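You operate a simulated robot arm through the tools that you are given. There is no shell and no other tool.

Carry out the task below with a simulated robot arm. There is one attempt and no reset: what you move stays moved.

## Task
Fit the wear block in the clamp housing and screw the cover down.
Fine: shut the housing cover, fingers clear; drive the cover screw tight with the cover key and stand the key in its holder.
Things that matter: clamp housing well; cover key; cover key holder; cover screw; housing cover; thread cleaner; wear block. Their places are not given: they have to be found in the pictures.

The check looks at the end state, three seconds after you hand in, the way a careful person would. Anything else that was tipped, shoved, dropped, spilled or broken makes it a failure. Lids that push on must go on centred and level and be pressed home; caps that screw on are set level and turned clockwise until they are tight.

## Robot
A 7-joint arm with a three-finger gripper, fixed in place. Base frame: the origin is on the floor under the middle of its stand, x ahead of it, y to its left, z up; the work surface is at about z = 0.8. Units: m, degrees, N and s.
It reaches about 1.342 m from its shoulder. Its first joint turns from -166.0 to 166.0 degrees. Payload 2.69 kg.
Tool frame: the origin (TCP) lies between the finger pads and is the grasp point; the fingertips stand 0.03 m ahead of it; z points along the fingers, y is the line along which they close. The gripper opens to 0.128 m; its body begins 0.117 m behind the TCP.
Orientation is that of the tool frame in the base frame, as a unit quaternion [w, x, y, z]. With the fingers straight down and closing along the base's y, the tool's x points along the base's -x, its y along +y and its z along -z.

## Interface
- The arm moves only by the tool send_rows. Its argument "moves" is a list that holds one entry, the list of rows, each a list of 7 numbers: the shift along the tool's x, y, z in mm, then the turn, a rotation vector about the tool's x, y, z in degrees, then the gripper command, from -1 (shut) to 1 (fully open), values between in proportion. In form: [[[x, y, z, ax, ay, az, gripper], ...]]. A call has 1 to 20 rows; each row is the pose to reach, as a shift and turn from the pose commanded when the call began, along the tool's axes at that moment. A row lasts 0.2 s, in which the tool goes at most 0.05 m and 8.6 degrees; a call with a longer step from one row to the next is refused whole, and so is a gripper value outside its range. Where a pose cannot be reached the arm comes as near as it can. A force on the tool above 40 N (or 10 N above the force at the start of the call, whichever is more), or a blocked arm, ends the call early, and 0.2 s more pass. Each finger travels about 0.127 m/s and halts on what it meets, pressing with about 36 N; the grip force reading is that of the motor and also rises with nothing between the fingers. The clock runs only during rows and for 0.2 s after the last one: add rows that repeat a pose to give the fingers time. It gives the time, the measured TCP pose, the force on the tool (base axes), the opening and the grip force at its end, in the units of the frame above (readings bear some noise), with the torque about the TCP (base axes, N m) and any sound that the robot's microphone picked up.
- Cameras (640 x 400 px; columns grow to the right, rows downward): "scene" is fixed at [0.3996, 0.6488, 1.6103]; the picture's right is [-0.79, -0.62, 0.00], its down [-0.40, 0.51, -0.77] and it looks along [0.47, -0.60, -0.64] (base axes); focal length 323 px, centre (320, 200). "wrist" rides on the gripper at [0.058, 0.054, -0.131] in the tool frame; the picture's right is [-0.68, 0.74, 0.00], its down [-0.62, -0.57, -0.55] and it looks along [-0.40, -0.37, 0.84] (tool axes); focal length 234 px, centre (320, 200).
- snapshot(camera): a new picture of that camera. No time passes.
- lift_body(by): moves the trunk up (or, below 0, down) by that many m; the arm rides with it, the base frame stays. It gives what a move gives, with no picture.
- measure_at(camera, pixels): for up to 12 pixels [column, row] of the newest picture of that camera ("zoom" is the newest enlarged one), the place [x, y, z] in the base frame of the surface seen there, good to about 0.003 m. No time passes.
- enlarge(camera, box): a new picture of the part [left, top, right, bottom] of that camera's present view, enlarged. No time passes.
- finish_job(): hands the job in; it is judged then, once.

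Open the gripper and draw the arm clear of the work before you hand the job in, unless the task says otherwise.

The tools are called after "Request:" as a command line: name --argument value ..., lists and objects as JSON in quotes. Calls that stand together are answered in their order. send_rows: Moves the arm, as the interface text tells. Its arguments: {"type":"object","properties":{"moves":{"type":"array","items":{"type":"array","items":{"type":"array","items":{"type":"number"}}}}},"required":["moves"]} The other tools are called the same way: lift_body (by) moves the trunk up or down; snapshot (camera) takes a picture; measure_at (camera, pixels) gives the place of the surface under pixels of a picture; enlarge (camera, box) takes an enlarged picture of a part of a camera's view; finish_job () hands the job in.

At the start:

```text
clock: 0.0
eef_pos: [0.6308, -0.0414, 1.1975]
ee_rot: [0.0, 0.0, 1.0, 0.0]
contact_force: [0.3, 0.2, -0.5]
wrist_torque: [-0.01, -0.04, 0.01]
grip_width: 0.128
finger_force: 0.1
trunk travel left (down, up): [-0.15, 0.2]
```

scene: 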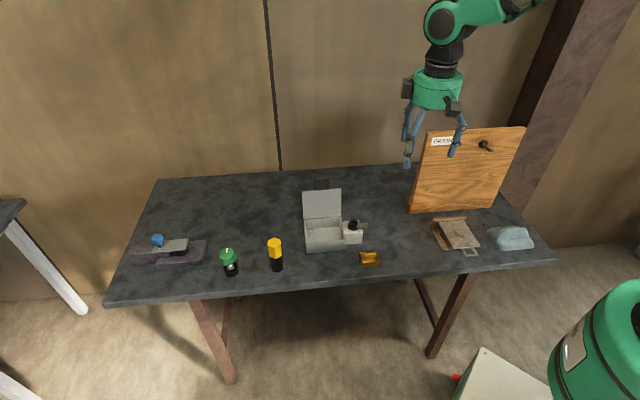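
wrist: 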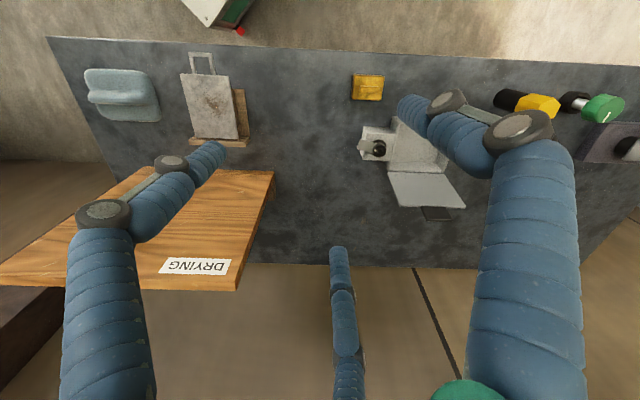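

The scene picture shows a grey housing with an open lid at (323,220), a brass block at (370,258), yellow/black and green/black tools at (275,255) and (229,262), and other items. I'll enlarge several areas to identify them.

Request:
enlarge --camera "scene" --box '[280, 170, 400, 280]'

Request:
enlarge --camera "scene" --box '[120, 210, 300, 300]'

Request:
enlarge --camera "scene" --box '[400, 120, 560, 270]'

Request:
enlarge --camera "wrist" --box '[340, 60, 480, 230]'

Request:
enlarge --camera "wrist" --box '[480, 60, 640, 200]'

```text
3.64 times, centred on (340, 225) of scene
```

zoom: 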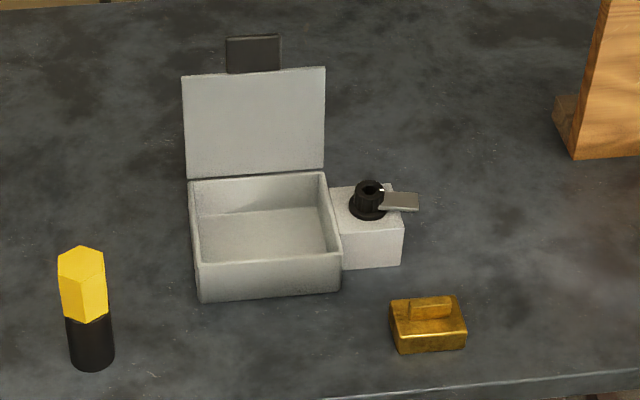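

```text
3.56 times, centred on (210, 255) of scene
```

zoom: 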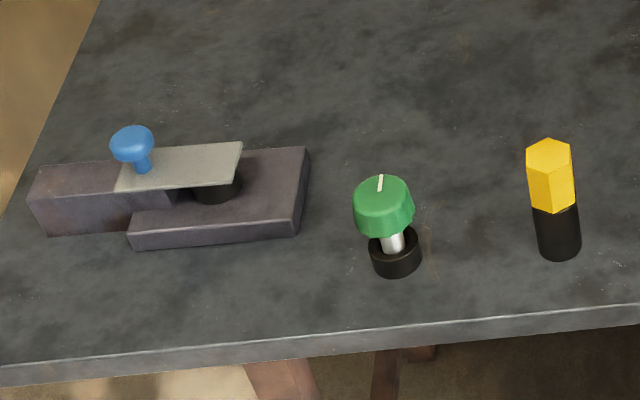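

```text
2.67 times, centred on (480, 195) of scene
```

zoom: 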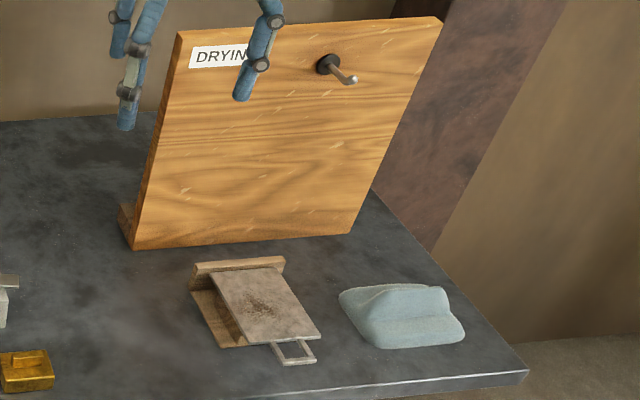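

```text
2.35 times, centred on (410, 145) of wrist
```

zoom: 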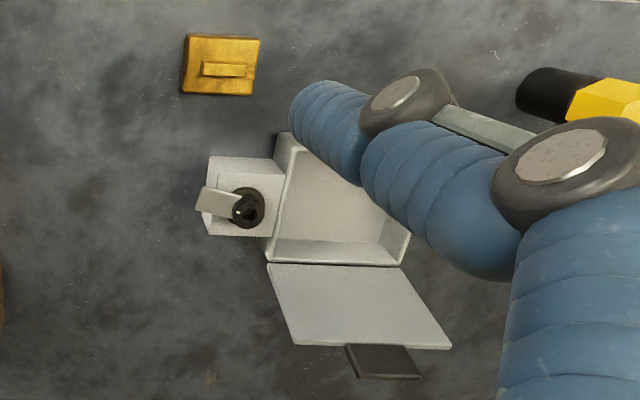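

```text
2.86 times, centred on (560, 130) of wrist
```

zoom: 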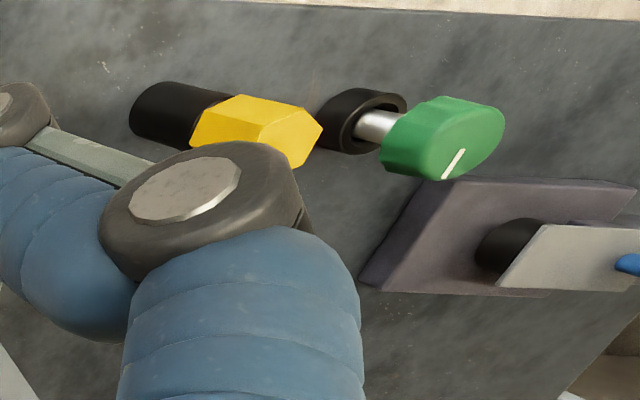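

The screw boss (350,224) has a dark socket and a plate; two candidate tools exist: the green-capped one with a white line and the yellow hexagonal one. I'll zoom more closely on both and on the socket.

Request:
enlarge --camera "scene" --box '[336, 212, 376, 240]'

Request:
enlarge --camera "scene" --box '[210, 240, 250, 280]'

Request:
enlarge --camera "scene" --box '[255, 230, 295, 275]'

Request:
enlarge --camera "wrist" --box '[355, 120, 405, 165]'

Request:
enlarge --camera "wrist" --box '[550, 80, 640, 140]'

```text
14.29 times, centred on (356, 226) of scene
```

zoom: 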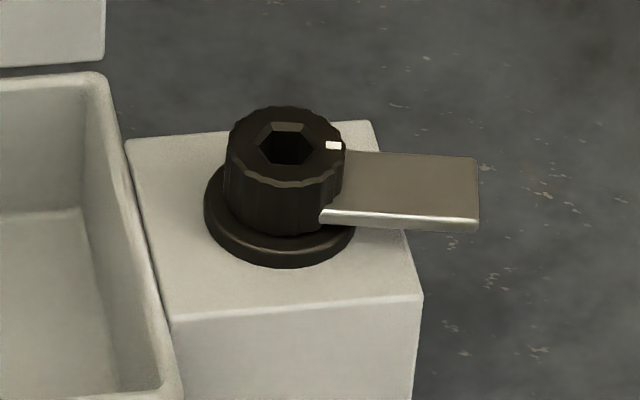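

```text
10.00 times, centred on (230, 260) of scene
```

zoom: 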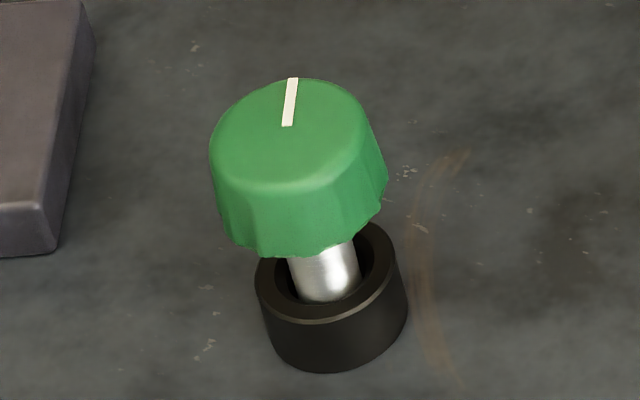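

```text
8.89 times, centred on (275, 252) of scene
```

zoom: 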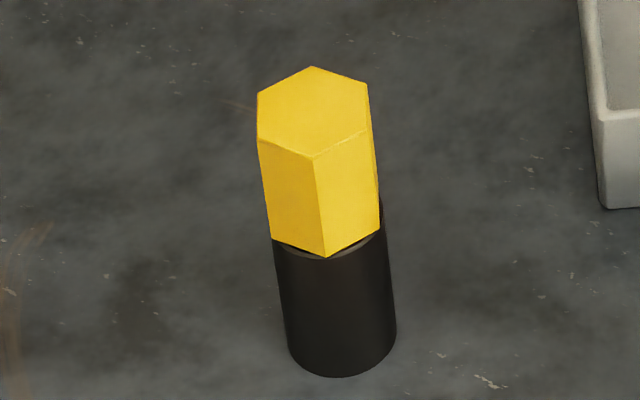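

```text
8.89 times, centred on (380, 142) of wrist
```

zoom: 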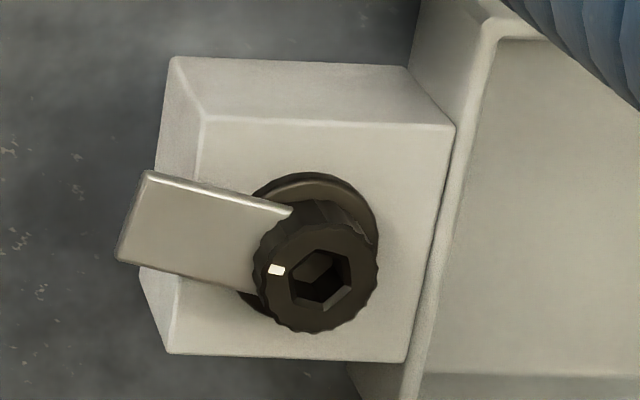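

```text
6.67 times, centred on (595, 110) of wrist
```

zoom: 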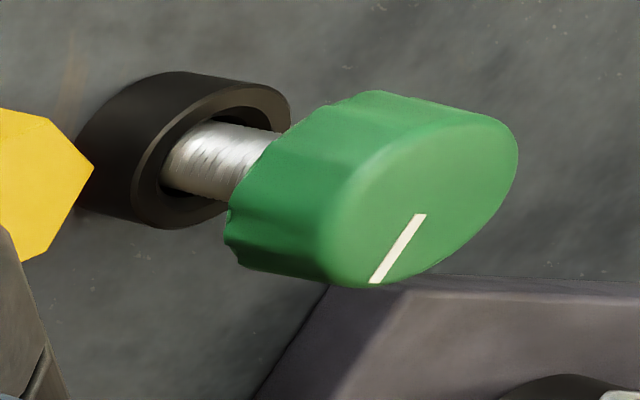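

The screw has a hex socket with a white mark; the green tool's shaft is silvery and maybe threaded. I'll measure key positions in the scene picture first.

Request:
measure_at --camera "scene" --pixels '[[322, 205], [304, 192], [340, 190], [306, 219], [341, 217], [307, 250], [345, 247], [325, 236], [321, 184], [353, 223], [364, 226], [370, 256]]'

Request:
measure_at --camera "scene" --pixels '[[274, 242], [276, 260], [276, 270], [228, 253], [231, 266], [232, 274], [157, 240], [175, 246], [195, 252], [370, 265], [345, 240], [359, 240]]'

```text
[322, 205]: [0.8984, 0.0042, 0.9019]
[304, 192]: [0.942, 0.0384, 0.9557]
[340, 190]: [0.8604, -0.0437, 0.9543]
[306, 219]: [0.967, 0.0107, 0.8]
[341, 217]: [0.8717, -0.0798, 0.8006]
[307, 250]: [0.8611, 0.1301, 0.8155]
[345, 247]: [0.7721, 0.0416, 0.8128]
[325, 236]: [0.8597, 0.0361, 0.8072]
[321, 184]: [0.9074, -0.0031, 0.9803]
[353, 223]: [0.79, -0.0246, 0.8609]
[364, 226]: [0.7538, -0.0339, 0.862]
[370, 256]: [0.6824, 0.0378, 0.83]
```

```text
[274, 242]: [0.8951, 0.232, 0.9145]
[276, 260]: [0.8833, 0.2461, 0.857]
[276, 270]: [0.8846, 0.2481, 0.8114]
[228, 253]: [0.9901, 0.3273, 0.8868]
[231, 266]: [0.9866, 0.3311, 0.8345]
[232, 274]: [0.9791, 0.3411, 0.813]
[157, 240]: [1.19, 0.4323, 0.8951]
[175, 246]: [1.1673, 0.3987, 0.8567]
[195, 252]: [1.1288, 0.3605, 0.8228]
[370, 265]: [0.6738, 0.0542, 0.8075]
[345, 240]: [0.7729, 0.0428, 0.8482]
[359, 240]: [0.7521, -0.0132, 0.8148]
```

The lid stands open near (0.90,0,0.95), the block is at (0.68,0.045) and the tools are further out. I'll move the wrist camera to look squarely into the housing from about 0.42 m.

Request:
send_rows --moves '[[[-18, 29, 24, 0, 0, 0, 1], [-36, 57, 49, 0, 0, 0, 1], [-54, 86, 73, 0, 0, 0, 1], [-73, 115, 97, 0, 0, 0, 1], [-91, 143, 122, 0, 0, 0, 1], [-109, 172, 146, 0, 0, 0, 1], [-109, 172, 146, 0, 0, 0, 1]]]'

Request:
snapshot --camera "wrist"

Request:
snapshot --camera "scene"

```text
clock: 1.6
eef_pos: [0.7386, 0.1315, 1.0505]
ee_rot: [0.0, 0.0, 1.0, 0.0]
contact_force: [1.3, 0.5, -0.7]
wrist_torque: [-0.03, 0.05, -0.01]
grip_width: 0.1279
finger_force: 0.0
trunk travel left (down, up): [-0.15, 0.2]
```

```text
taken
```

wrist: 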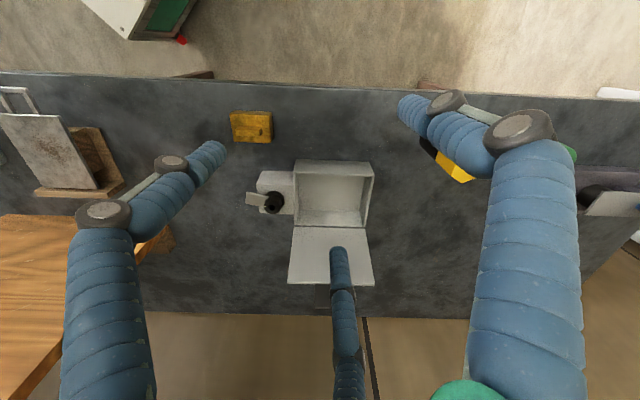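

```text
taken
```

scene: 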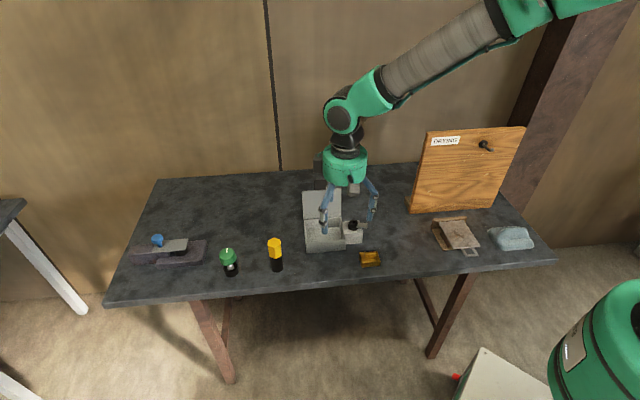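

The housing is now in the wrist view around (330,195). I'll enlarge it and measure the well, lid and boss.

Request:
enlarge --camera "wrist" --box '[220, 100, 400, 300]'

Request:
measure_at --camera "wrist" --pixels '[[297, 163], [371, 163], [366, 225], [297, 222], [330, 190], [330, 215], [292, 283], [373, 283], [295, 228], [366, 228], [258, 175], [290, 175]]'

Request:
measure_at --camera "wrist" --pixels '[[272, 202], [277, 208], [255, 199], [249, 200], [235, 115], [270, 114], [233, 140], [272, 141], [250, 128], [285, 210], [320, 293], [308, 200]]'

```text
2.00 times, centred on (310, 200) of wrist
```

zoom: 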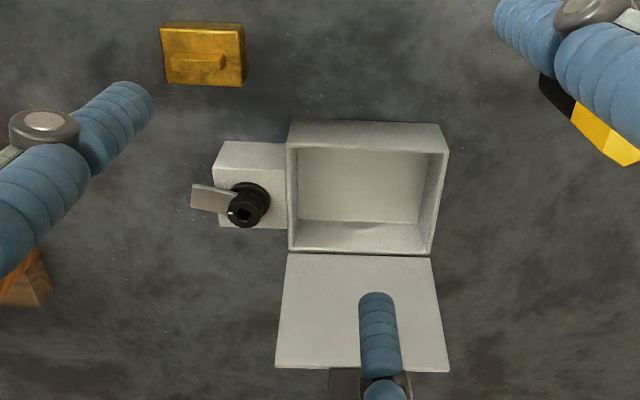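

```text
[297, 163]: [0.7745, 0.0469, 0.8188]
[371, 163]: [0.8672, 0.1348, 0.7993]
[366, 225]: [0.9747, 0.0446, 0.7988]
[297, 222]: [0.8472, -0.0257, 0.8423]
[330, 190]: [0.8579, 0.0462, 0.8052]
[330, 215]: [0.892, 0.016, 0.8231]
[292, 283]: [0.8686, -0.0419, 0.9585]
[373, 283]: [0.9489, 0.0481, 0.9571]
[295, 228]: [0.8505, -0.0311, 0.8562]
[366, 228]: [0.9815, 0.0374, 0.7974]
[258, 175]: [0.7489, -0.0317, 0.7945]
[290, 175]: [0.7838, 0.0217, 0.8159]
```

```text
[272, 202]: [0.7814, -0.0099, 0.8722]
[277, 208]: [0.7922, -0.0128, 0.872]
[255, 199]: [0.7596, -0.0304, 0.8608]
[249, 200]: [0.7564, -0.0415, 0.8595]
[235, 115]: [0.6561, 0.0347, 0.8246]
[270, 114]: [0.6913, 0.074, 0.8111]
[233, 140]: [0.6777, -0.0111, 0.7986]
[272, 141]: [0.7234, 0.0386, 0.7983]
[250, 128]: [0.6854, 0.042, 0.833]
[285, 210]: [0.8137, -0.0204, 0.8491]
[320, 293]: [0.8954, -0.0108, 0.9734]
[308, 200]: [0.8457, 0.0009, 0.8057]
```

The box rim corners are visible at about (288,146), (448,150), (430,250), (290,250) of the zoom. I'll enlarge closer on the housing and measure rim corners.

Request:
enlarge --camera "wrist" --box '[240, 150, 390, 240]'

```text
4.27 times, centred on (315, 195) of wrist
```

zoom: 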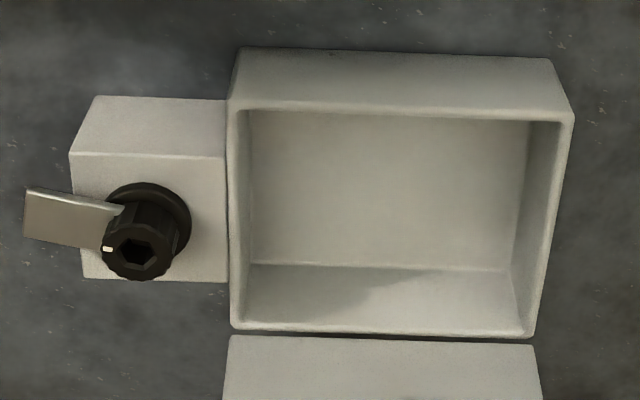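

Request:
measure_at --camera "zoom" --pixels '[[234, 105], [568, 117], [532, 332], [236, 324], [250, 110], [528, 121], [252, 264], [508, 270], [380, 190], [400, 108], [238, 220], [552, 220]]'

Request:
measure_at --camera "zoom" --pixels '[[135, 254], [108, 249], [137, 236], [152, 268], [32, 192], [26, 240], [110, 215], [80, 160], [222, 160], [220, 278], [85, 277], [180, 190]]'

```text
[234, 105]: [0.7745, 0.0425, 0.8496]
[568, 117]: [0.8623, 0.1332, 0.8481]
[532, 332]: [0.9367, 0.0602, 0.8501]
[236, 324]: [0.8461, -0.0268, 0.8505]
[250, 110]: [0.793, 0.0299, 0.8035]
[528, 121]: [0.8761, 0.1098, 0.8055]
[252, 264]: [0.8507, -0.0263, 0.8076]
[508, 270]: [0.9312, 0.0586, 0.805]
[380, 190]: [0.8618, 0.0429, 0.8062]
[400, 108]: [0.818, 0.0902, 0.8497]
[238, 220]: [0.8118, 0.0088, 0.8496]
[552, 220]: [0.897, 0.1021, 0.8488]
```

```text
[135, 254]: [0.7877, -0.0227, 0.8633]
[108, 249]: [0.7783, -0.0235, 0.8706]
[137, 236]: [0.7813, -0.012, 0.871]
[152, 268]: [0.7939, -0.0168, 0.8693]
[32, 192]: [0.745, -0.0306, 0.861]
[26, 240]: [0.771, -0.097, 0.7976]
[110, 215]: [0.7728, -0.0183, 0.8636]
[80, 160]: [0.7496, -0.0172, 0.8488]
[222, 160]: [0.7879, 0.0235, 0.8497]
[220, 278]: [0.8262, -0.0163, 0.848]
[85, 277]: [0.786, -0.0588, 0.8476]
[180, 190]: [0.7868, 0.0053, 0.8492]
```

Rim corners give a box about 126×100 mm at 45°, centre (0.855,0.052), rim z 0.85, floor 0.805; screw axis near (0.787,-0.017). Next I'll bring the wrist camera over the two tools to tell the key from the thread cleaner.

Request:
send_rows --moves '[[[-21, 34, 7, 0, 0, 0, 1], [-43, 68, 14, 0, 0, 0, 1], [-64, 102, 20, 0, 0, 0, 1], [-86, 136, 27, 0, 0, 0, 1], [-107, 170, 34, 0, 0, 0, 1], [-129, 204, 41, 0, 0, 0, 1], [-150, 238, 48, 0, 0, 0, 1], [-172, 271, 54, 0, 0, 0, 1], [-172, 271, 54, 0, 0, 0, 1]]]'

Request:
snapshot --camera "wrist"

```text
clock: 3.6
eef_pos: [0.9125, 0.4023, 0.9935]
ee_rot: [0.001, 0.001, 1.0, 0.0]
contact_force: [0.1, 1.2, -1.2]
wrist_torque: [-0.09, 0.02, -0.01]
grip_width: 0.1282
finger_force: 0.1
trunk travel left (down, up): [-0.15, 0.2]
```

```text
taken
```

wrist: 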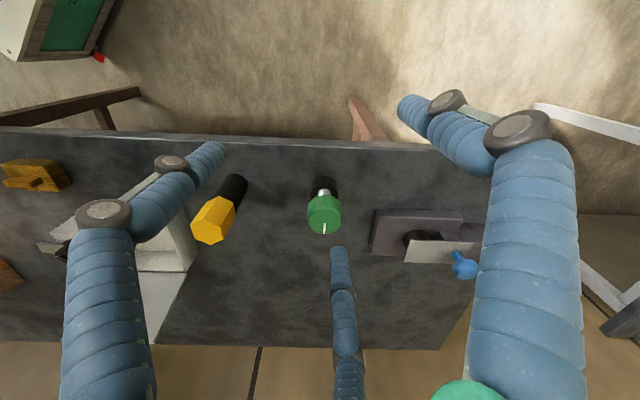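

The green tool is at (323,205) and the yellow at (220,212). I'll enlarge both.

Request:
enlarge --camera "wrist" --box '[295, 165, 355, 245]'

Request:
enlarge --camera "wrist" --box '[185, 165, 255, 250]'

Request:
enlarge --camera "wrist" --box '[365, 195, 490, 285]'

```text
5.00 times, centred on (325, 205) of wrist
```

zoom: 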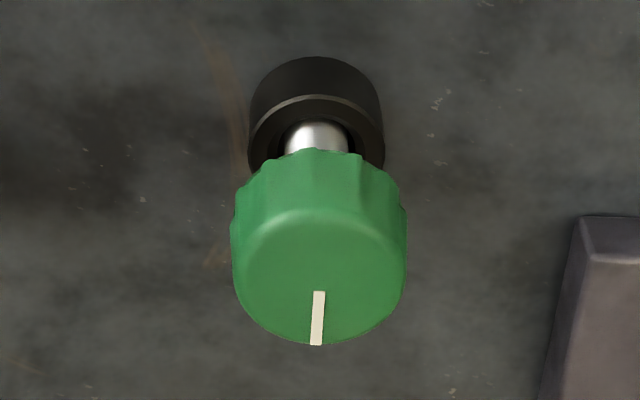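

```text
4.71 times, centred on (220, 208) of wrist
```

zoom: 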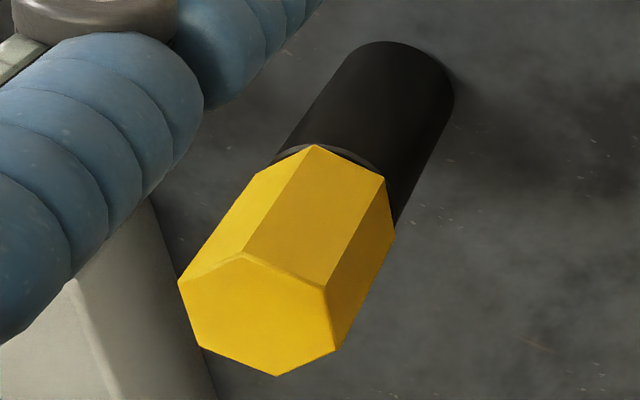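

```text
4.44 times, centred on (428, 240) of wrist
```

zoom: 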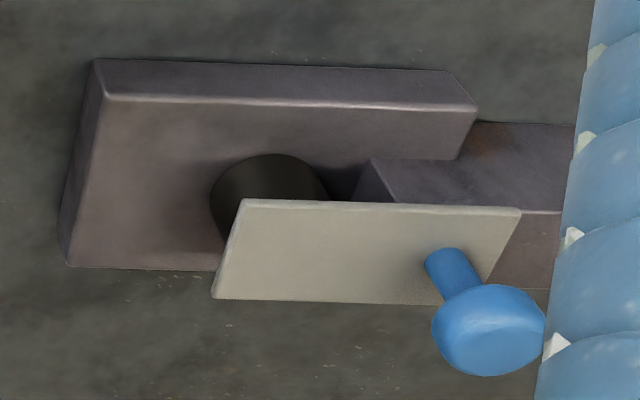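

The shaft of the green tool is barely visible; I'll enlarge the shaft areas to the limit in both cameras.

Request:
enlarge --camera "scene" --box '[224, 260, 240, 275]'

Request:
enlarge --camera "wrist" --box '[312, 180, 334, 200]'

Request:
enlarge --camera "scene" --box '[266, 248, 286, 264]'

```text
16.00 times, centred on (232, 268) of scene
```

zoom: 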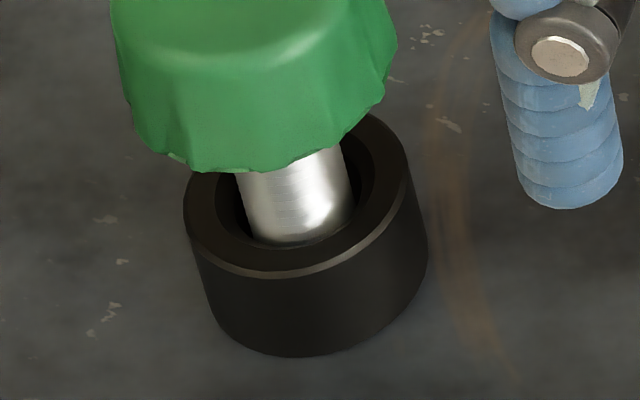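

```text
16.00 times, centred on (323, 190) of wrist
```

zoom: 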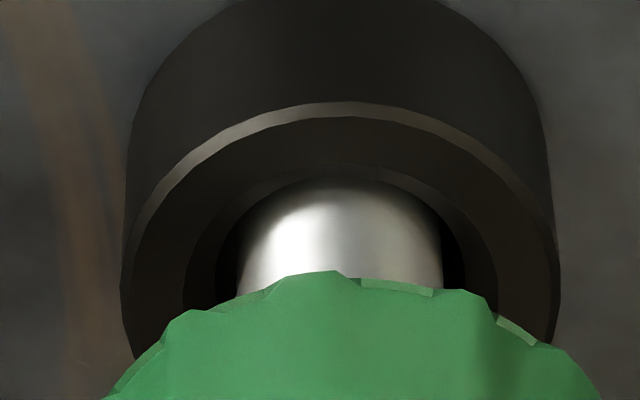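

```text
16.00 times, centred on (276, 256) of scene
```

zoom: 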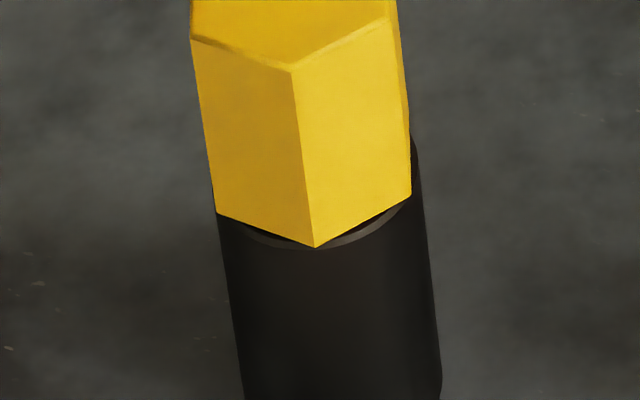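

The green tool has a ~20 mm round shank and neither bit can be seen, so I'll have to lift one to check. First I'll learn how the three fingers close, here in free air, by shutting them and looking.

Request:
send_rows --moves '[[[0, 0, 0, 0, 0, 0, 0], [0, 0, 0, 0, 0, 0, 0], [0, 0, 0, 0, 0, 0, 0], [0, 0, 0, 0, 0, 0, 0]]]'

Request:
snapshot --camera "wrist"

Request:
enlarge --camera "scene" --box '[200, 120, 320, 280]'

```text
clock: 4.6
eef_pos: [0.9106, 0.4018, 0.9958]
ee_rot: [0.001, 0.0, 1.0, 0.001]
contact_force: [-0.5, 0.1, 0.3]
wrist_torque: [0.02, 0.02, -0.02]
grip_width: 0.0639
finger_force: 0.0
trunk travel left (down, up): [-0.15, 0.2]
```

```text
taken
```

wrist: 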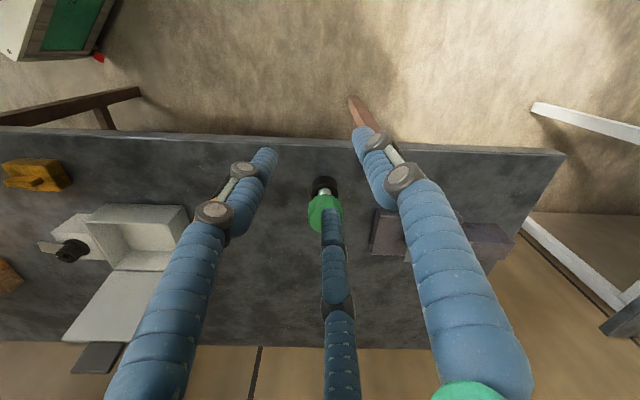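

```text
2.50 times, centred on (260, 200) of scene
```

zoom: 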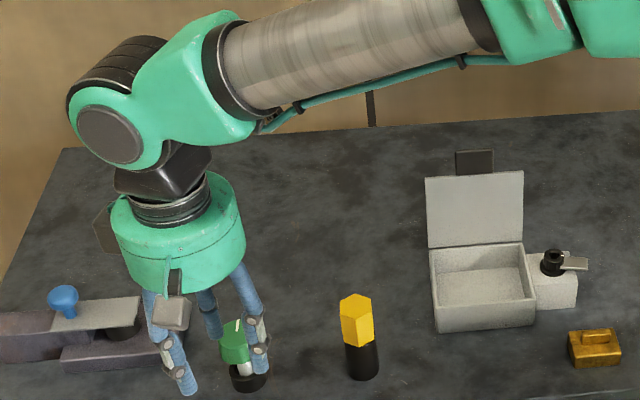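

The fingers close radially (120° apart, one along tool +y). Now I'll move over the brass block with the tool turned 45° so its x lies along the block's ridge, staying high, and look.

Request:
send_rows --moves '[[[28, -36, 0, 0, 0, -4.5, 0], [57, -73, 0, 0, 0, -9, 0], [85, -109, 0, 0, 0, -13.5, 0], [113, -146, 0, 0, 0, -18, 0], [141, -182, 0, 0, 0, -22.5, 0], [170, -218, 0, 0, 0, -27, 0], [198, -255, 0, 0, 0, -31.5, 0], [226, -291, 0, 0, 0, -36, 0], [255, -328, 0, 0, 0, -40.5, 0], [283, -364, 0, 0, 0, -45, 0], [283, -364, 35, 0, 0, -45, 0], [283, -364, 70, 0, 0, -45, 0], [283, -364, 70, 0, 0, -45, 0]]]'

Request:
snapshot --camera "wrist"

```text
clock: 7.4
eef_pos: [0.6288, 0.038, 0.9291]
ee_rot: [0.0, -0.383, 0.924, 0.0]
contact_force: [0.6, -0.4, -0.7]
wrist_torque: [-0.05, 0.04, -0.01]
grip_width: 0.0642
finger_force: 0.1
trunk travel left (down, up): [-0.15, 0.2]
```

```text
taken
```

wrist: 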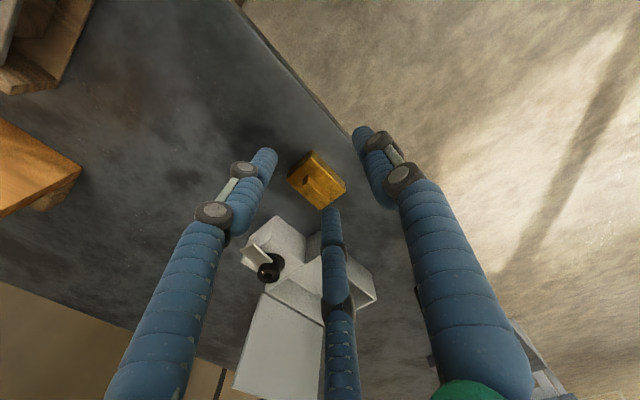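

The brass block is at (317,180) in the wrist view. I'll enlarge and measure its corners and ridge.

Request:
enlarge --camera "wrist" --box '[277, 145, 357, 215]'

```text
5.71 times, centred on (317, 180) of wrist
```

zoom: 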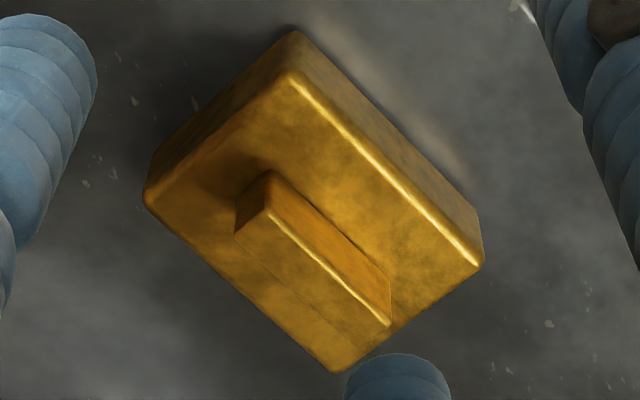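

Request:
measure_at --camera "zoom" --pixels '[[292, 76], [478, 264], [336, 368], [150, 198], [267, 215], [385, 322], [245, 238], [330, 145], [400, 275], [320, 265], [300, 270], [355, 318]]'

```text
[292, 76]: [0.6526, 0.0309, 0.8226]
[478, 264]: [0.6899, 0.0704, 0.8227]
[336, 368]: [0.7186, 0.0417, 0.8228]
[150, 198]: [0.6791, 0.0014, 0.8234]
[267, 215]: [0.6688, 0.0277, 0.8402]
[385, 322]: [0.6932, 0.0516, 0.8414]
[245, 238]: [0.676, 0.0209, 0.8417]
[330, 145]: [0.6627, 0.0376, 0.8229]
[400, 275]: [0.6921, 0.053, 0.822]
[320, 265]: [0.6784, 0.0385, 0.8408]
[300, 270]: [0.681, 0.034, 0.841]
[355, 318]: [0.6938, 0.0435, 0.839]
```

Block centre is (0.685,0.036), ridge 34×10 mm along 45°, top z 0.841, block top 0.823. I'll go above the ridge and stop with the tips at about z 0.865 to check the alignment.

Request:
send_rows --moves '[[[-19, -20, 0, 0, 0, 0, 0], [-38, -41, 0, 0, 0, 0, 0], [-38, -41, 34, 0, 0, 0, 0], [-38, -41, 34, 0, 0, 0, 0], [-38, -41, 34, 0, 0, 0, 0]]]'

Request:
snapshot --camera "wrist"

Request:
enlarge --camera "scene" --box '[320, 200, 420, 280]'

```text
clock: 8.6
eef_pos: [0.6832, 0.0335, 0.895]
ee_rot: [0.0, -0.383, 0.924, 0.0]
contact_force: [-0.6, -0.4, -0.4]
wrist_torque: [0.0, -0.03, -0.02]
grip_width: 0.064
finger_force: 0.0
trunk travel left (down, up): [-0.15, 0.2]
```

```text
taken
```

wrist: 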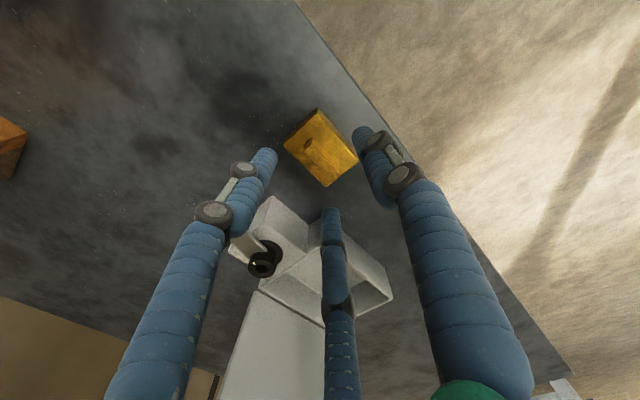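

```text
5.00 times, centred on (370, 240) of scene
```

zoom: 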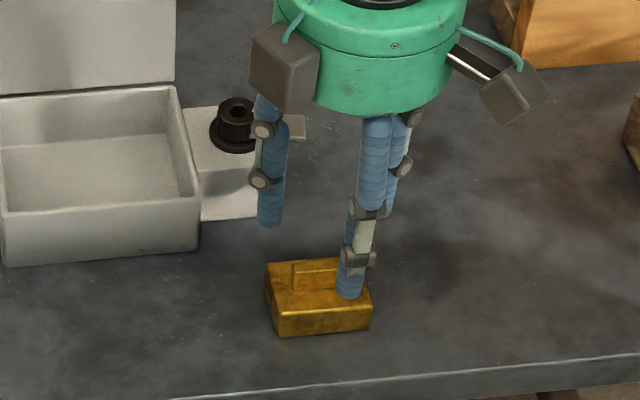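

I'll enlarge the wrist view around the block to check that the tool axis (expected at about pixel (319,159)) meets the ridge centre.

Request:
enlarge --camera "wrist" --box '[270, 95, 370, 215]'

Request:
measure_at --camera "wrist" --pixels '[[319, 159], [312, 150], [305, 145], [325, 162]]'

```text
3.33 times, centred on (320, 155) of wrist
```

zoom: 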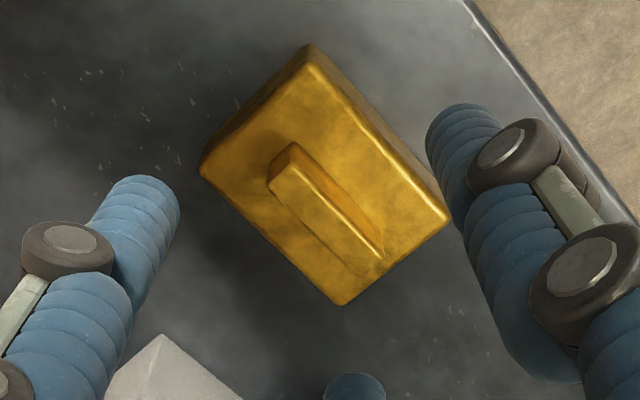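

```text
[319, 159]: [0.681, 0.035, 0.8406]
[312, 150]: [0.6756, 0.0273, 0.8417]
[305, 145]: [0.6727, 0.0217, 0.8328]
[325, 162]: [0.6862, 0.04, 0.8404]
```

The axis pixel lands on the ridge at (0.681,0.035,0.841), so it is centred. I'll descend so the tips come to about z 0.827, just above the block's top face.

Request:
send_rows --moves '[[[0, 0, 12, 0, 0, 0, 0], [0, 0, 24, 0, 0, 0, 0], [0, 0, 30, 0, 0, 0, 0], [0, 0, 36, 0, 0, 0, 0], [0, 0, 36, 0, 0, 0, 0], [0, 0, 36, 0, 0, 0, 0]]]'

Request:
enlarge --camera "scene" --box '[335, 220, 405, 280]'

Request:
snapshot --camera "wrist"

```text
clock: 10.0
eef_pos: [0.6832, 0.0358, 0.8577]
ee_rot: [0.0, -0.383, 0.924, 0.0]
contact_force: [0.1, 0.2, -0.3]
wrist_torque: [0.03, -0.06, 0.01]
grip_width: 0.064
finger_force: 0.0
trunk travel left (down, up): [-0.15, 0.2]
```

```text
6.67 times, centred on (370, 250) of scene
```

zoom: 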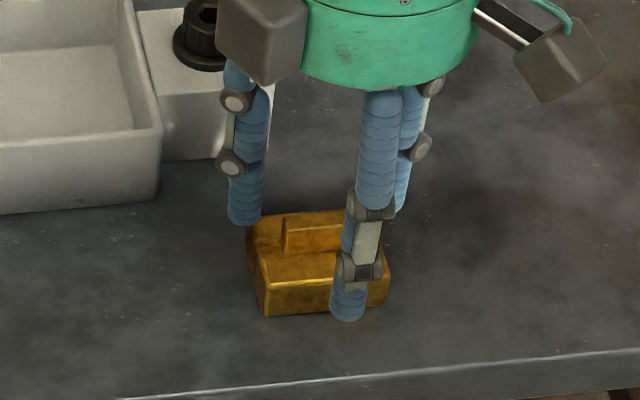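

```text
taken
```

wrist: 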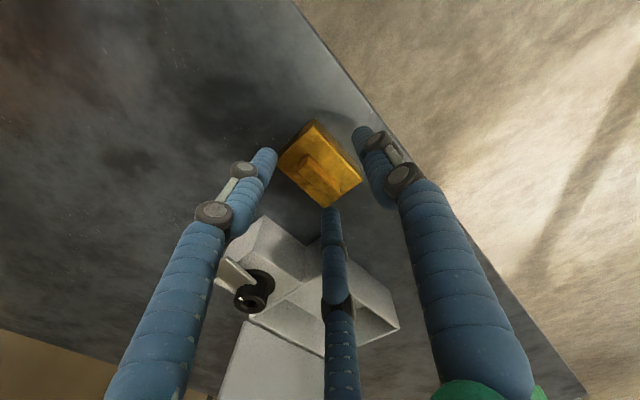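

The tips straddle the ridge just above the block face. I'll close the fingers on the ridge.

Request:
send_rows --moves '[[[0, 0, 0, 0, 0, 0, -0.4], [0, 0, 0, 0, 0, 0, -0.7], [0, 0, 0, 0, 0, 0, -1], [0, 0, 0, 0, 0, 0, -1], [0, 0, 0, 0, 0, 0, -1], [0, 0, 0, 0, 0, 0, -1]]]'

Request:
enlarge --camera "scene" --box '[335, 220, 405, 280]'

Request:
enlarge --camera "wrist" --box '[260, 95, 400, 255]'

```text
clock: 11.4
eef_pos: [0.6837, 0.0339, 0.8571]
ee_rot: [0.0, -0.382, 0.924, 0.0]
contact_force: [0.3, -0.2, 0.4]
wrist_torque: [0.16, -0.04, -0.06]
grip_width: 0.0177
finger_force: 35.9
trunk travel left (down, up): [-0.15, 0.2]
```

```text
6.67 times, centred on (370, 250) of scene
```

zoom: 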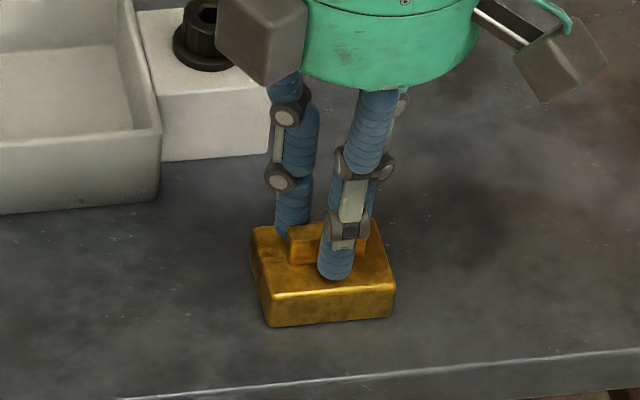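

```text
2.50 times, centred on (330, 175) of wrist
```

zoom: 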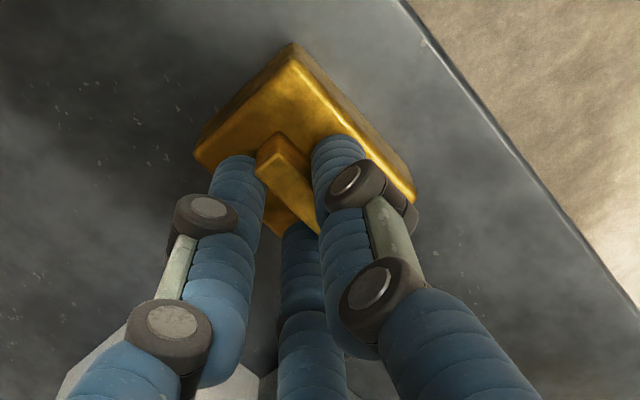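

The ridge is gripped (width 17.7 mm, force 36 N). I'll lift it straight up 60 mm and check that it hangs level.

Request:
send_rows --moves '[[[0, 0, -5, 0, 0, 0, -1], [0, 0, -15, 0, 0, 0, -1], [0, 0, -30, 0, 0, 0, -1], [0, 0, -45, 0, 0, 0, -1], [0, 0, -60, 0, 0, 0, -1], [0, 0, -60, 0, 0, 0, -1]]]'

Request:
enlarge --camera "scene" --box '[325, 190, 405, 270]'

Request:
enlarge --camera "wrist" --box '[260, 95, 400, 255]'

```text
clock: 12.8
eef_pos: [0.6827, 0.0365, 0.9193]
ee_rot: [0.0, -0.384, 0.924, 0.0]
contact_force: [0.0, -0.3, -3.8]
wrist_torque: [-0.01, -0.05, 0.02]
grip_width: 0.0174
finger_force: 36.5
trunk travel left (down, up): [-0.15, 0.2]
```

```text
5.00 times, centred on (365, 230) of scene
```

zoom: 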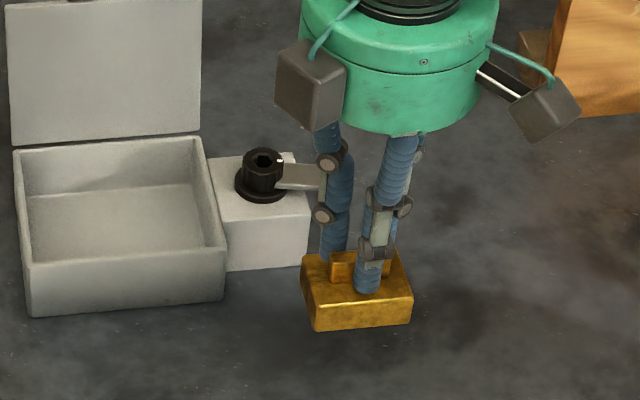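

```text
2.50 times, centred on (330, 175) of wrist
```

zoom: 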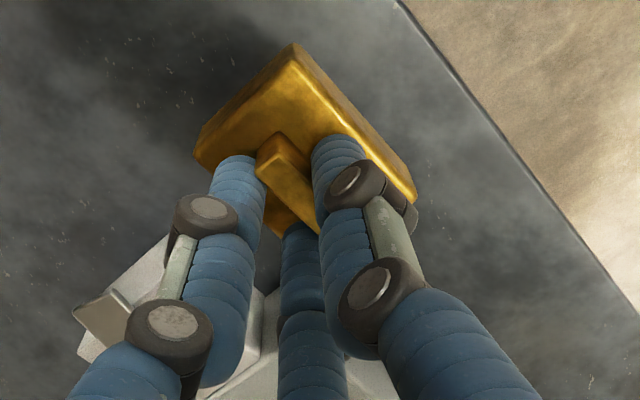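

The block hangs level in the grip. Before moving over the well I'll look at the gripper body to judge clearance to the open lid.

Request:
enlarge --camera "scene" --box '[330, 150, 450, 260]'

Request:
snapshot --camera "wrist"

```text
3.64 times, centred on (390, 205) of scene
```

zoom: 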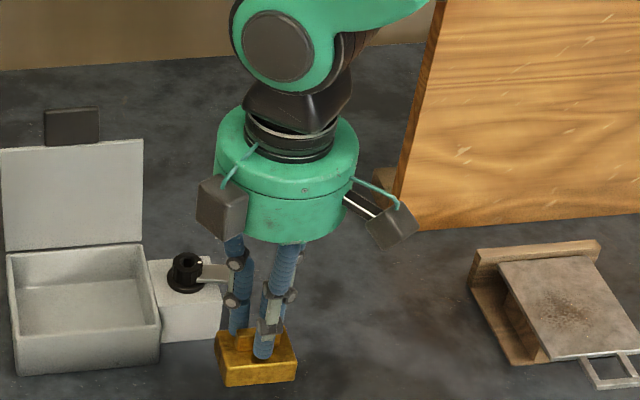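

```text
taken
```

wrist: 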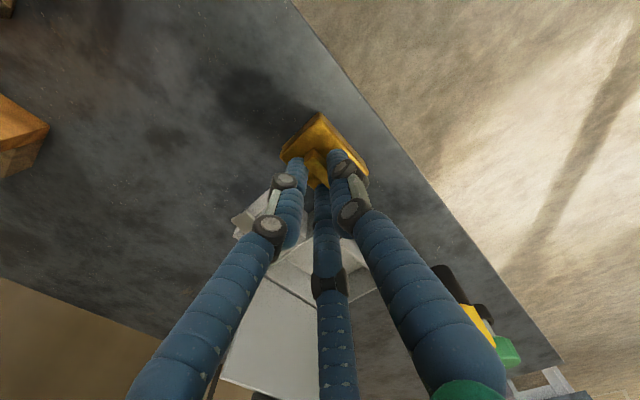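

Request:
measure_at --camera "zoom" --pixels '[[222, 205], [215, 235], [243, 232], [390, 228], [405, 225], [380, 245], [300, 238], [230, 130], [355, 160], [72, 110], [120, 145], [20, 150]]'

```text
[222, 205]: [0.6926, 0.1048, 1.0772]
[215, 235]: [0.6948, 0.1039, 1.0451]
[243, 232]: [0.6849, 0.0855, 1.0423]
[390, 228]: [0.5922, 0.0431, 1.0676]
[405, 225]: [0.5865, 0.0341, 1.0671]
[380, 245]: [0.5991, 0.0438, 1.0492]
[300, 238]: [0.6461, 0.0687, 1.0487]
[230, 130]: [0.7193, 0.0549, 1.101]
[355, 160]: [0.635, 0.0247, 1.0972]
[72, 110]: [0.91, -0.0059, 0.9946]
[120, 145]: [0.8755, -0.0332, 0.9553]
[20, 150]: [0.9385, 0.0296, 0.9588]
```

The hub radius is about 52 mm and its underside is ~120 mm above the TCP, so the lid (80 mm behind the well centre) is clear. I'll raise the block and carry it above the well centre (0.855,0.052).

Request:
send_rows --moves '[[[0, 0, -25, 0, 0, 0, -1], [0, 0, -53, 0, 0, 0, -1], [-22, -18, -53, 0, 0, 0, -1], [-44, -37, -53, 0, 0, 0, -1], [-67, -55, -53, 0, 0, 0, -1], [-89, -73, -53, 0, 0, 0, -1], [-111, -92, -53, 0, 0, 0, -1], [-133, -110, -53, 0, 0, 0, -1], [-133, -110, -53, 0, 0, 0, -1], [-133, -110, -53, 0, 0, 0, -1]]]'

Request:
snapshot --camera "wrist"

Request:
enlarge --camera "scene" --box '[270, 150, 390, 260]'

```text
clock: 15.0
eef_pos: [0.8557, 0.05, 0.9699]
ee_rot: [0.0, -0.383, 0.924, 0.0]
contact_force: [0.7, 0.3, -5.5]
wrist_torque: [-0.03, 0.0, -0.03]
grip_width: 0.0176
finger_force: 36.2
trunk travel left (down, up): [-0.15, 0.2]
```

```text
taken
```

wrist: 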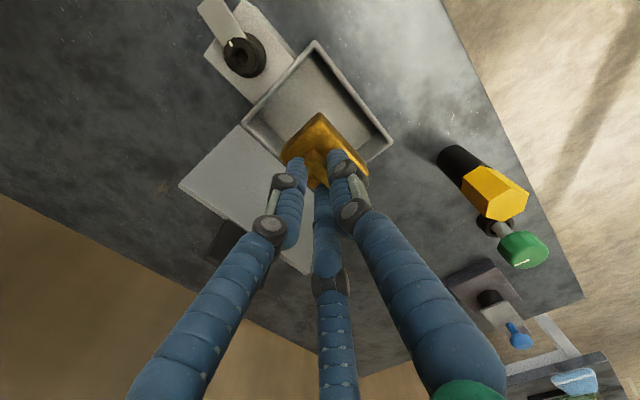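

```text
3.64 times, centred on (330, 205) of scene
```

zoom: 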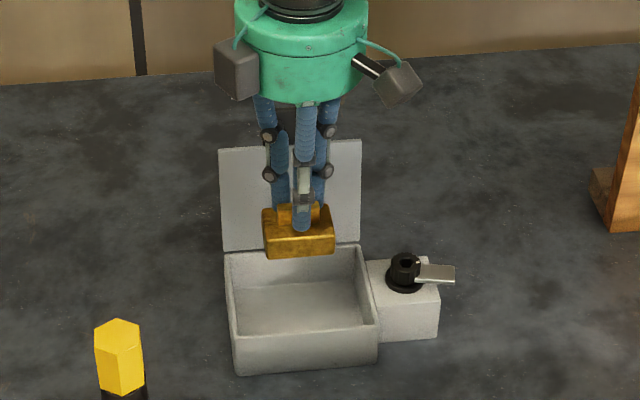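

The block is centred above the open well. I'll lower it 85 mm first, then finish slowly.

Request:
send_rows --moves '[[[0, 0, 20, 0, 0, 0, -1], [0, 0, 40, 0, 0, 0, -1], [0, 0, 60, 0, 0, 0, -1], [0, 0, 75, 0, 0, 0, -1], [0, 0, 85, 0, 0, 0, -1], [0, 0, 92, 0, 0, 0, -1], [0, 0, 92, 0, 0, 0, -1]]]'

Request:
enlarge --camera "scene" --box '[270, 150, 390, 260]'

Request:
snapshot --camera "wrist"

```text
clock: 16.6
eef_pos: [0.8557, 0.0518, 0.8757]
ee_rot: [0.001, -0.382, 0.924, 0.001]
contact_force: [0.0, 0.0, -5.0]
wrist_torque: [-0.03, 0.03, 0.0]
grip_width: 0.0176
finger_force: 36.2
trunk travel left (down, up): [-0.15, 0.2]
```

```text
3.64 times, centred on (330, 205) of scene
```

zoom: 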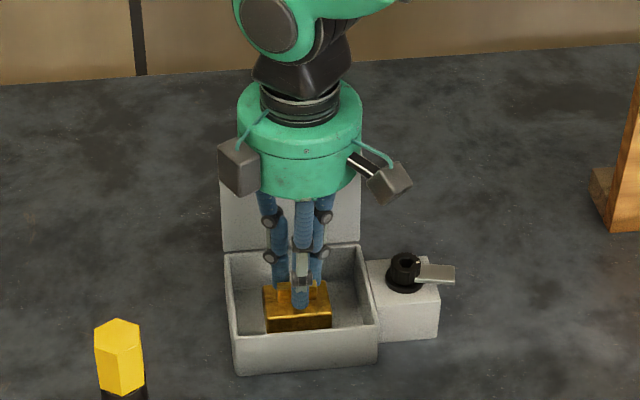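

```text
taken
```

wrist: 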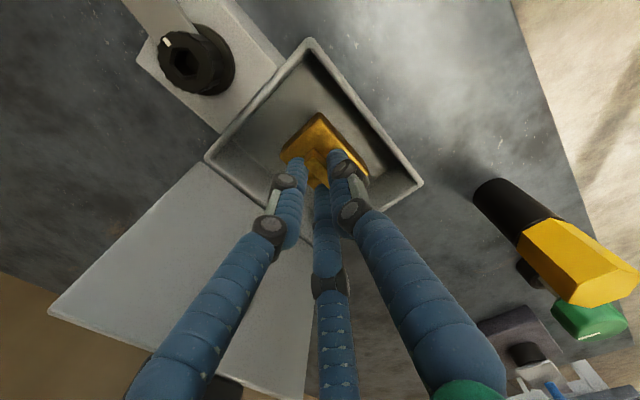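

The block is inside the well, about 13 mm off the floor. I'll lower in 2 mm steps until it touches down.

Request:
send_rows --moves '[[[0, 0, 4, 0, 0, 0, -1], [0, 0, 8, 0, 0, 0, -1], [0, 0, 10, 0, 0, 0, -1], [0, 0, 12, 0, 0, 0, -1], [0, 0, 13, 0, 0, 0, -1], [0, 0, 13, 0, 0, 0, -1]]]'

```text
clock: 18.0
eef_pos: [0.8548, 0.0529, 0.8651]
ee_rot: [0.0, -0.382, 0.924, 0.0]
contact_force: [-0.5, -0.8, -4.7]
wrist_torque: [-0.03, 0.0, 0.0]
grip_width: 0.0176
finger_force: 35.9
trunk travel left (down, up): [-0.15, 0.2]
```

No contact yet (force still the block's weight). I'll go on in 1 mm steps.

Request:
send_rows --moves '[[[0, 0, 1, 0, 0, 0, -1], [0, 0, 2, 0, 0, 0, -1], [0, 0, 3, 0, 0, 0, -1], [0, 0, 3, 0, 0, 0, -1]]]'

```text
clock: 19.0
eef_pos: [0.8575, 0.0528, 0.8643]
ee_rot: [0.0, -0.383, 0.924, -0.001]
contact_force: [-2.7, 0.2, 6.7]
wrist_torque: [-0.19, 0.4, -0.02]
grip_width: 0.0175
finger_force: 35.6
trunk travel left (down, up): [-0.15, 0.2]
```

The block touched down (force flipped to +6.7 N). I'll open only to about 36 mm so the fingers stay clear of the well walls.

Request:
send_rows --moves '[[[0, 0, 0, 0, 0, 0, -0.6], [0, 0, 0, 0, 0, 0, -0.44], [0, 0, 0, 0, 0, 0, -0.44], [0, 0, 0, 0, 0, 0, -0.44]]]'

Request:
enlarge --camera "scene" --box '[290, 190, 370, 260]'

Request:
snapshot --camera "wrist"

```text
clock: 20.0
eef_pos: [0.8558, 0.0514, 0.8632]
ee_rot: [0.0, -0.383, 0.924, 0.0]
contact_force: [-0.5, 0.1, 0.0]
wrist_torque: [-0.02, 0.02, 0.02]
grip_width: 0.0356
finger_force: 0.1
trunk travel left (down, up): [-0.15, 0.2]
```

```text
5.71 times, centred on (330, 225) of scene
```

zoom: 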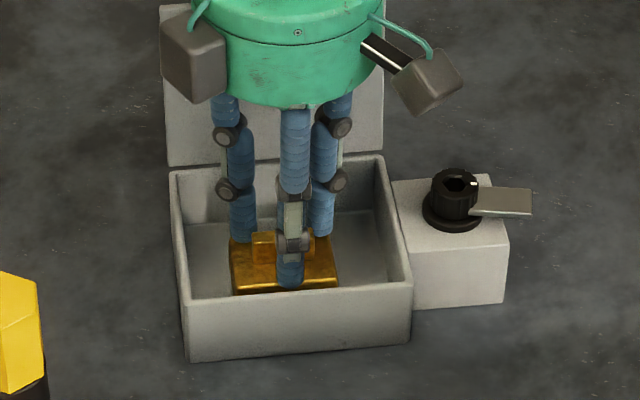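

```text
taken
```

wrist: 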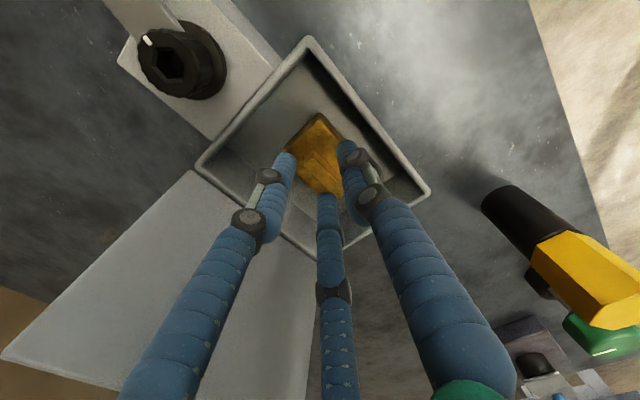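

The block is released and the fingers are free. I'll rise straight up 130 mm.

Request:
send_rows --moves '[[[0, 0, -10, 0, 0, 0, -0.44], [0, 0, -30, 0, 0, 0, -0.44], [0, 0, -60, 0, 0, 0, -0.44], [0, 0, -95, 0, 0, 0, -0.44], [0, 0, -130, 0, 0, 0, -0.44], [0, 0, -165, 0, 0, 0, -0.44], [0, 0, -165, 0, 0, 0, -0.44]]]'

Request:
snapshot --camera "wrist"

Request:
enlarge --camera "scene" --box '[290, 170, 370, 260]'

```text
clock: 21.6
eef_pos: [0.8521, 0.0516, 1.0286]
ee_rot: [0.0, -0.382, 0.924, 0.0]
contact_force: [-1.0, -0.4, -0.4]
wrist_torque: [0.03, -0.03, 0.0]
grip_width: 0.0359
finger_force: 0.0
trunk travel left (down, up): [-0.15, 0.2]
```

```text
taken
```

wrist: 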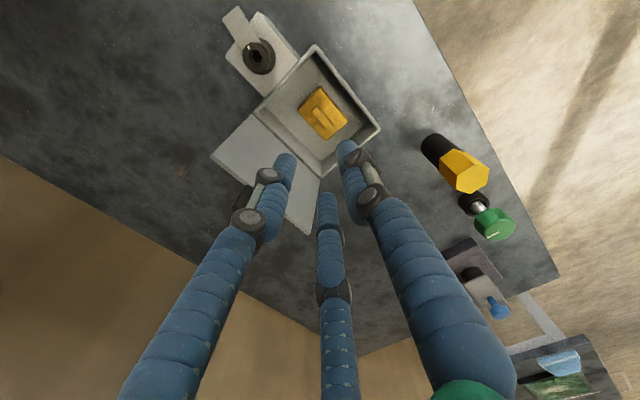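

```text
4.44 times, centred on (330, 215) of scene
```

zoom: 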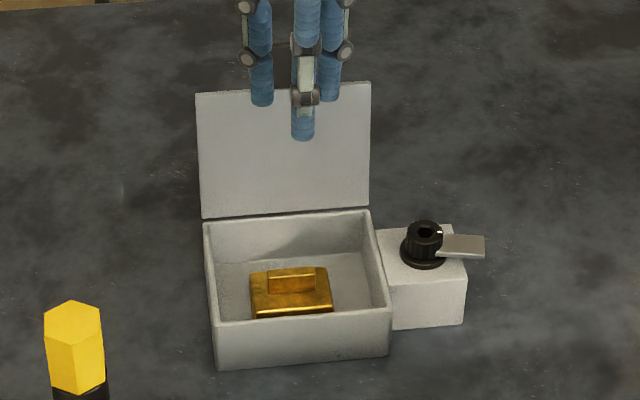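

The block sits in the middle of the well. Before going behind the lid I'll check how much room there is behind it, to the table edge and the wall.

Request:
snapshot --camera "scene"

Request:
measure_at --camera "scene" --pixels '[[350, 175], [270, 178], [350, 150], [270, 150], [300, 120], [395, 175], [322, 182], [315, 180], [329, 180]]'

```text
taken
```

scene: 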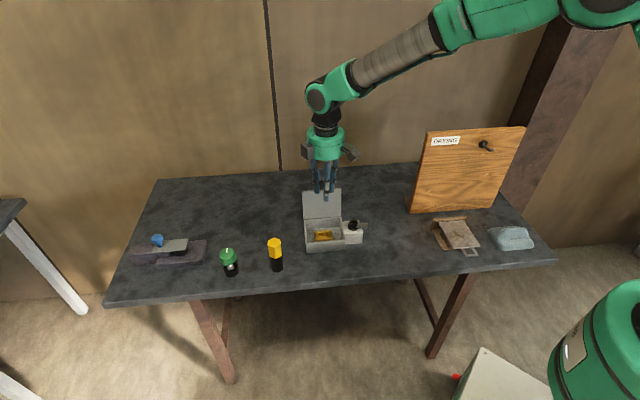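

```text
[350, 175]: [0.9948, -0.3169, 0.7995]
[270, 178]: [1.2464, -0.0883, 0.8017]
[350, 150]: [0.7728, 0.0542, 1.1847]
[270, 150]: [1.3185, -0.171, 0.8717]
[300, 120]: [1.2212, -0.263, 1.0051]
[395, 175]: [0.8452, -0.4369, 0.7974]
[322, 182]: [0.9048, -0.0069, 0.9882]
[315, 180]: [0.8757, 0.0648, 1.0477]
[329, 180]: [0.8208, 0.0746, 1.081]
```

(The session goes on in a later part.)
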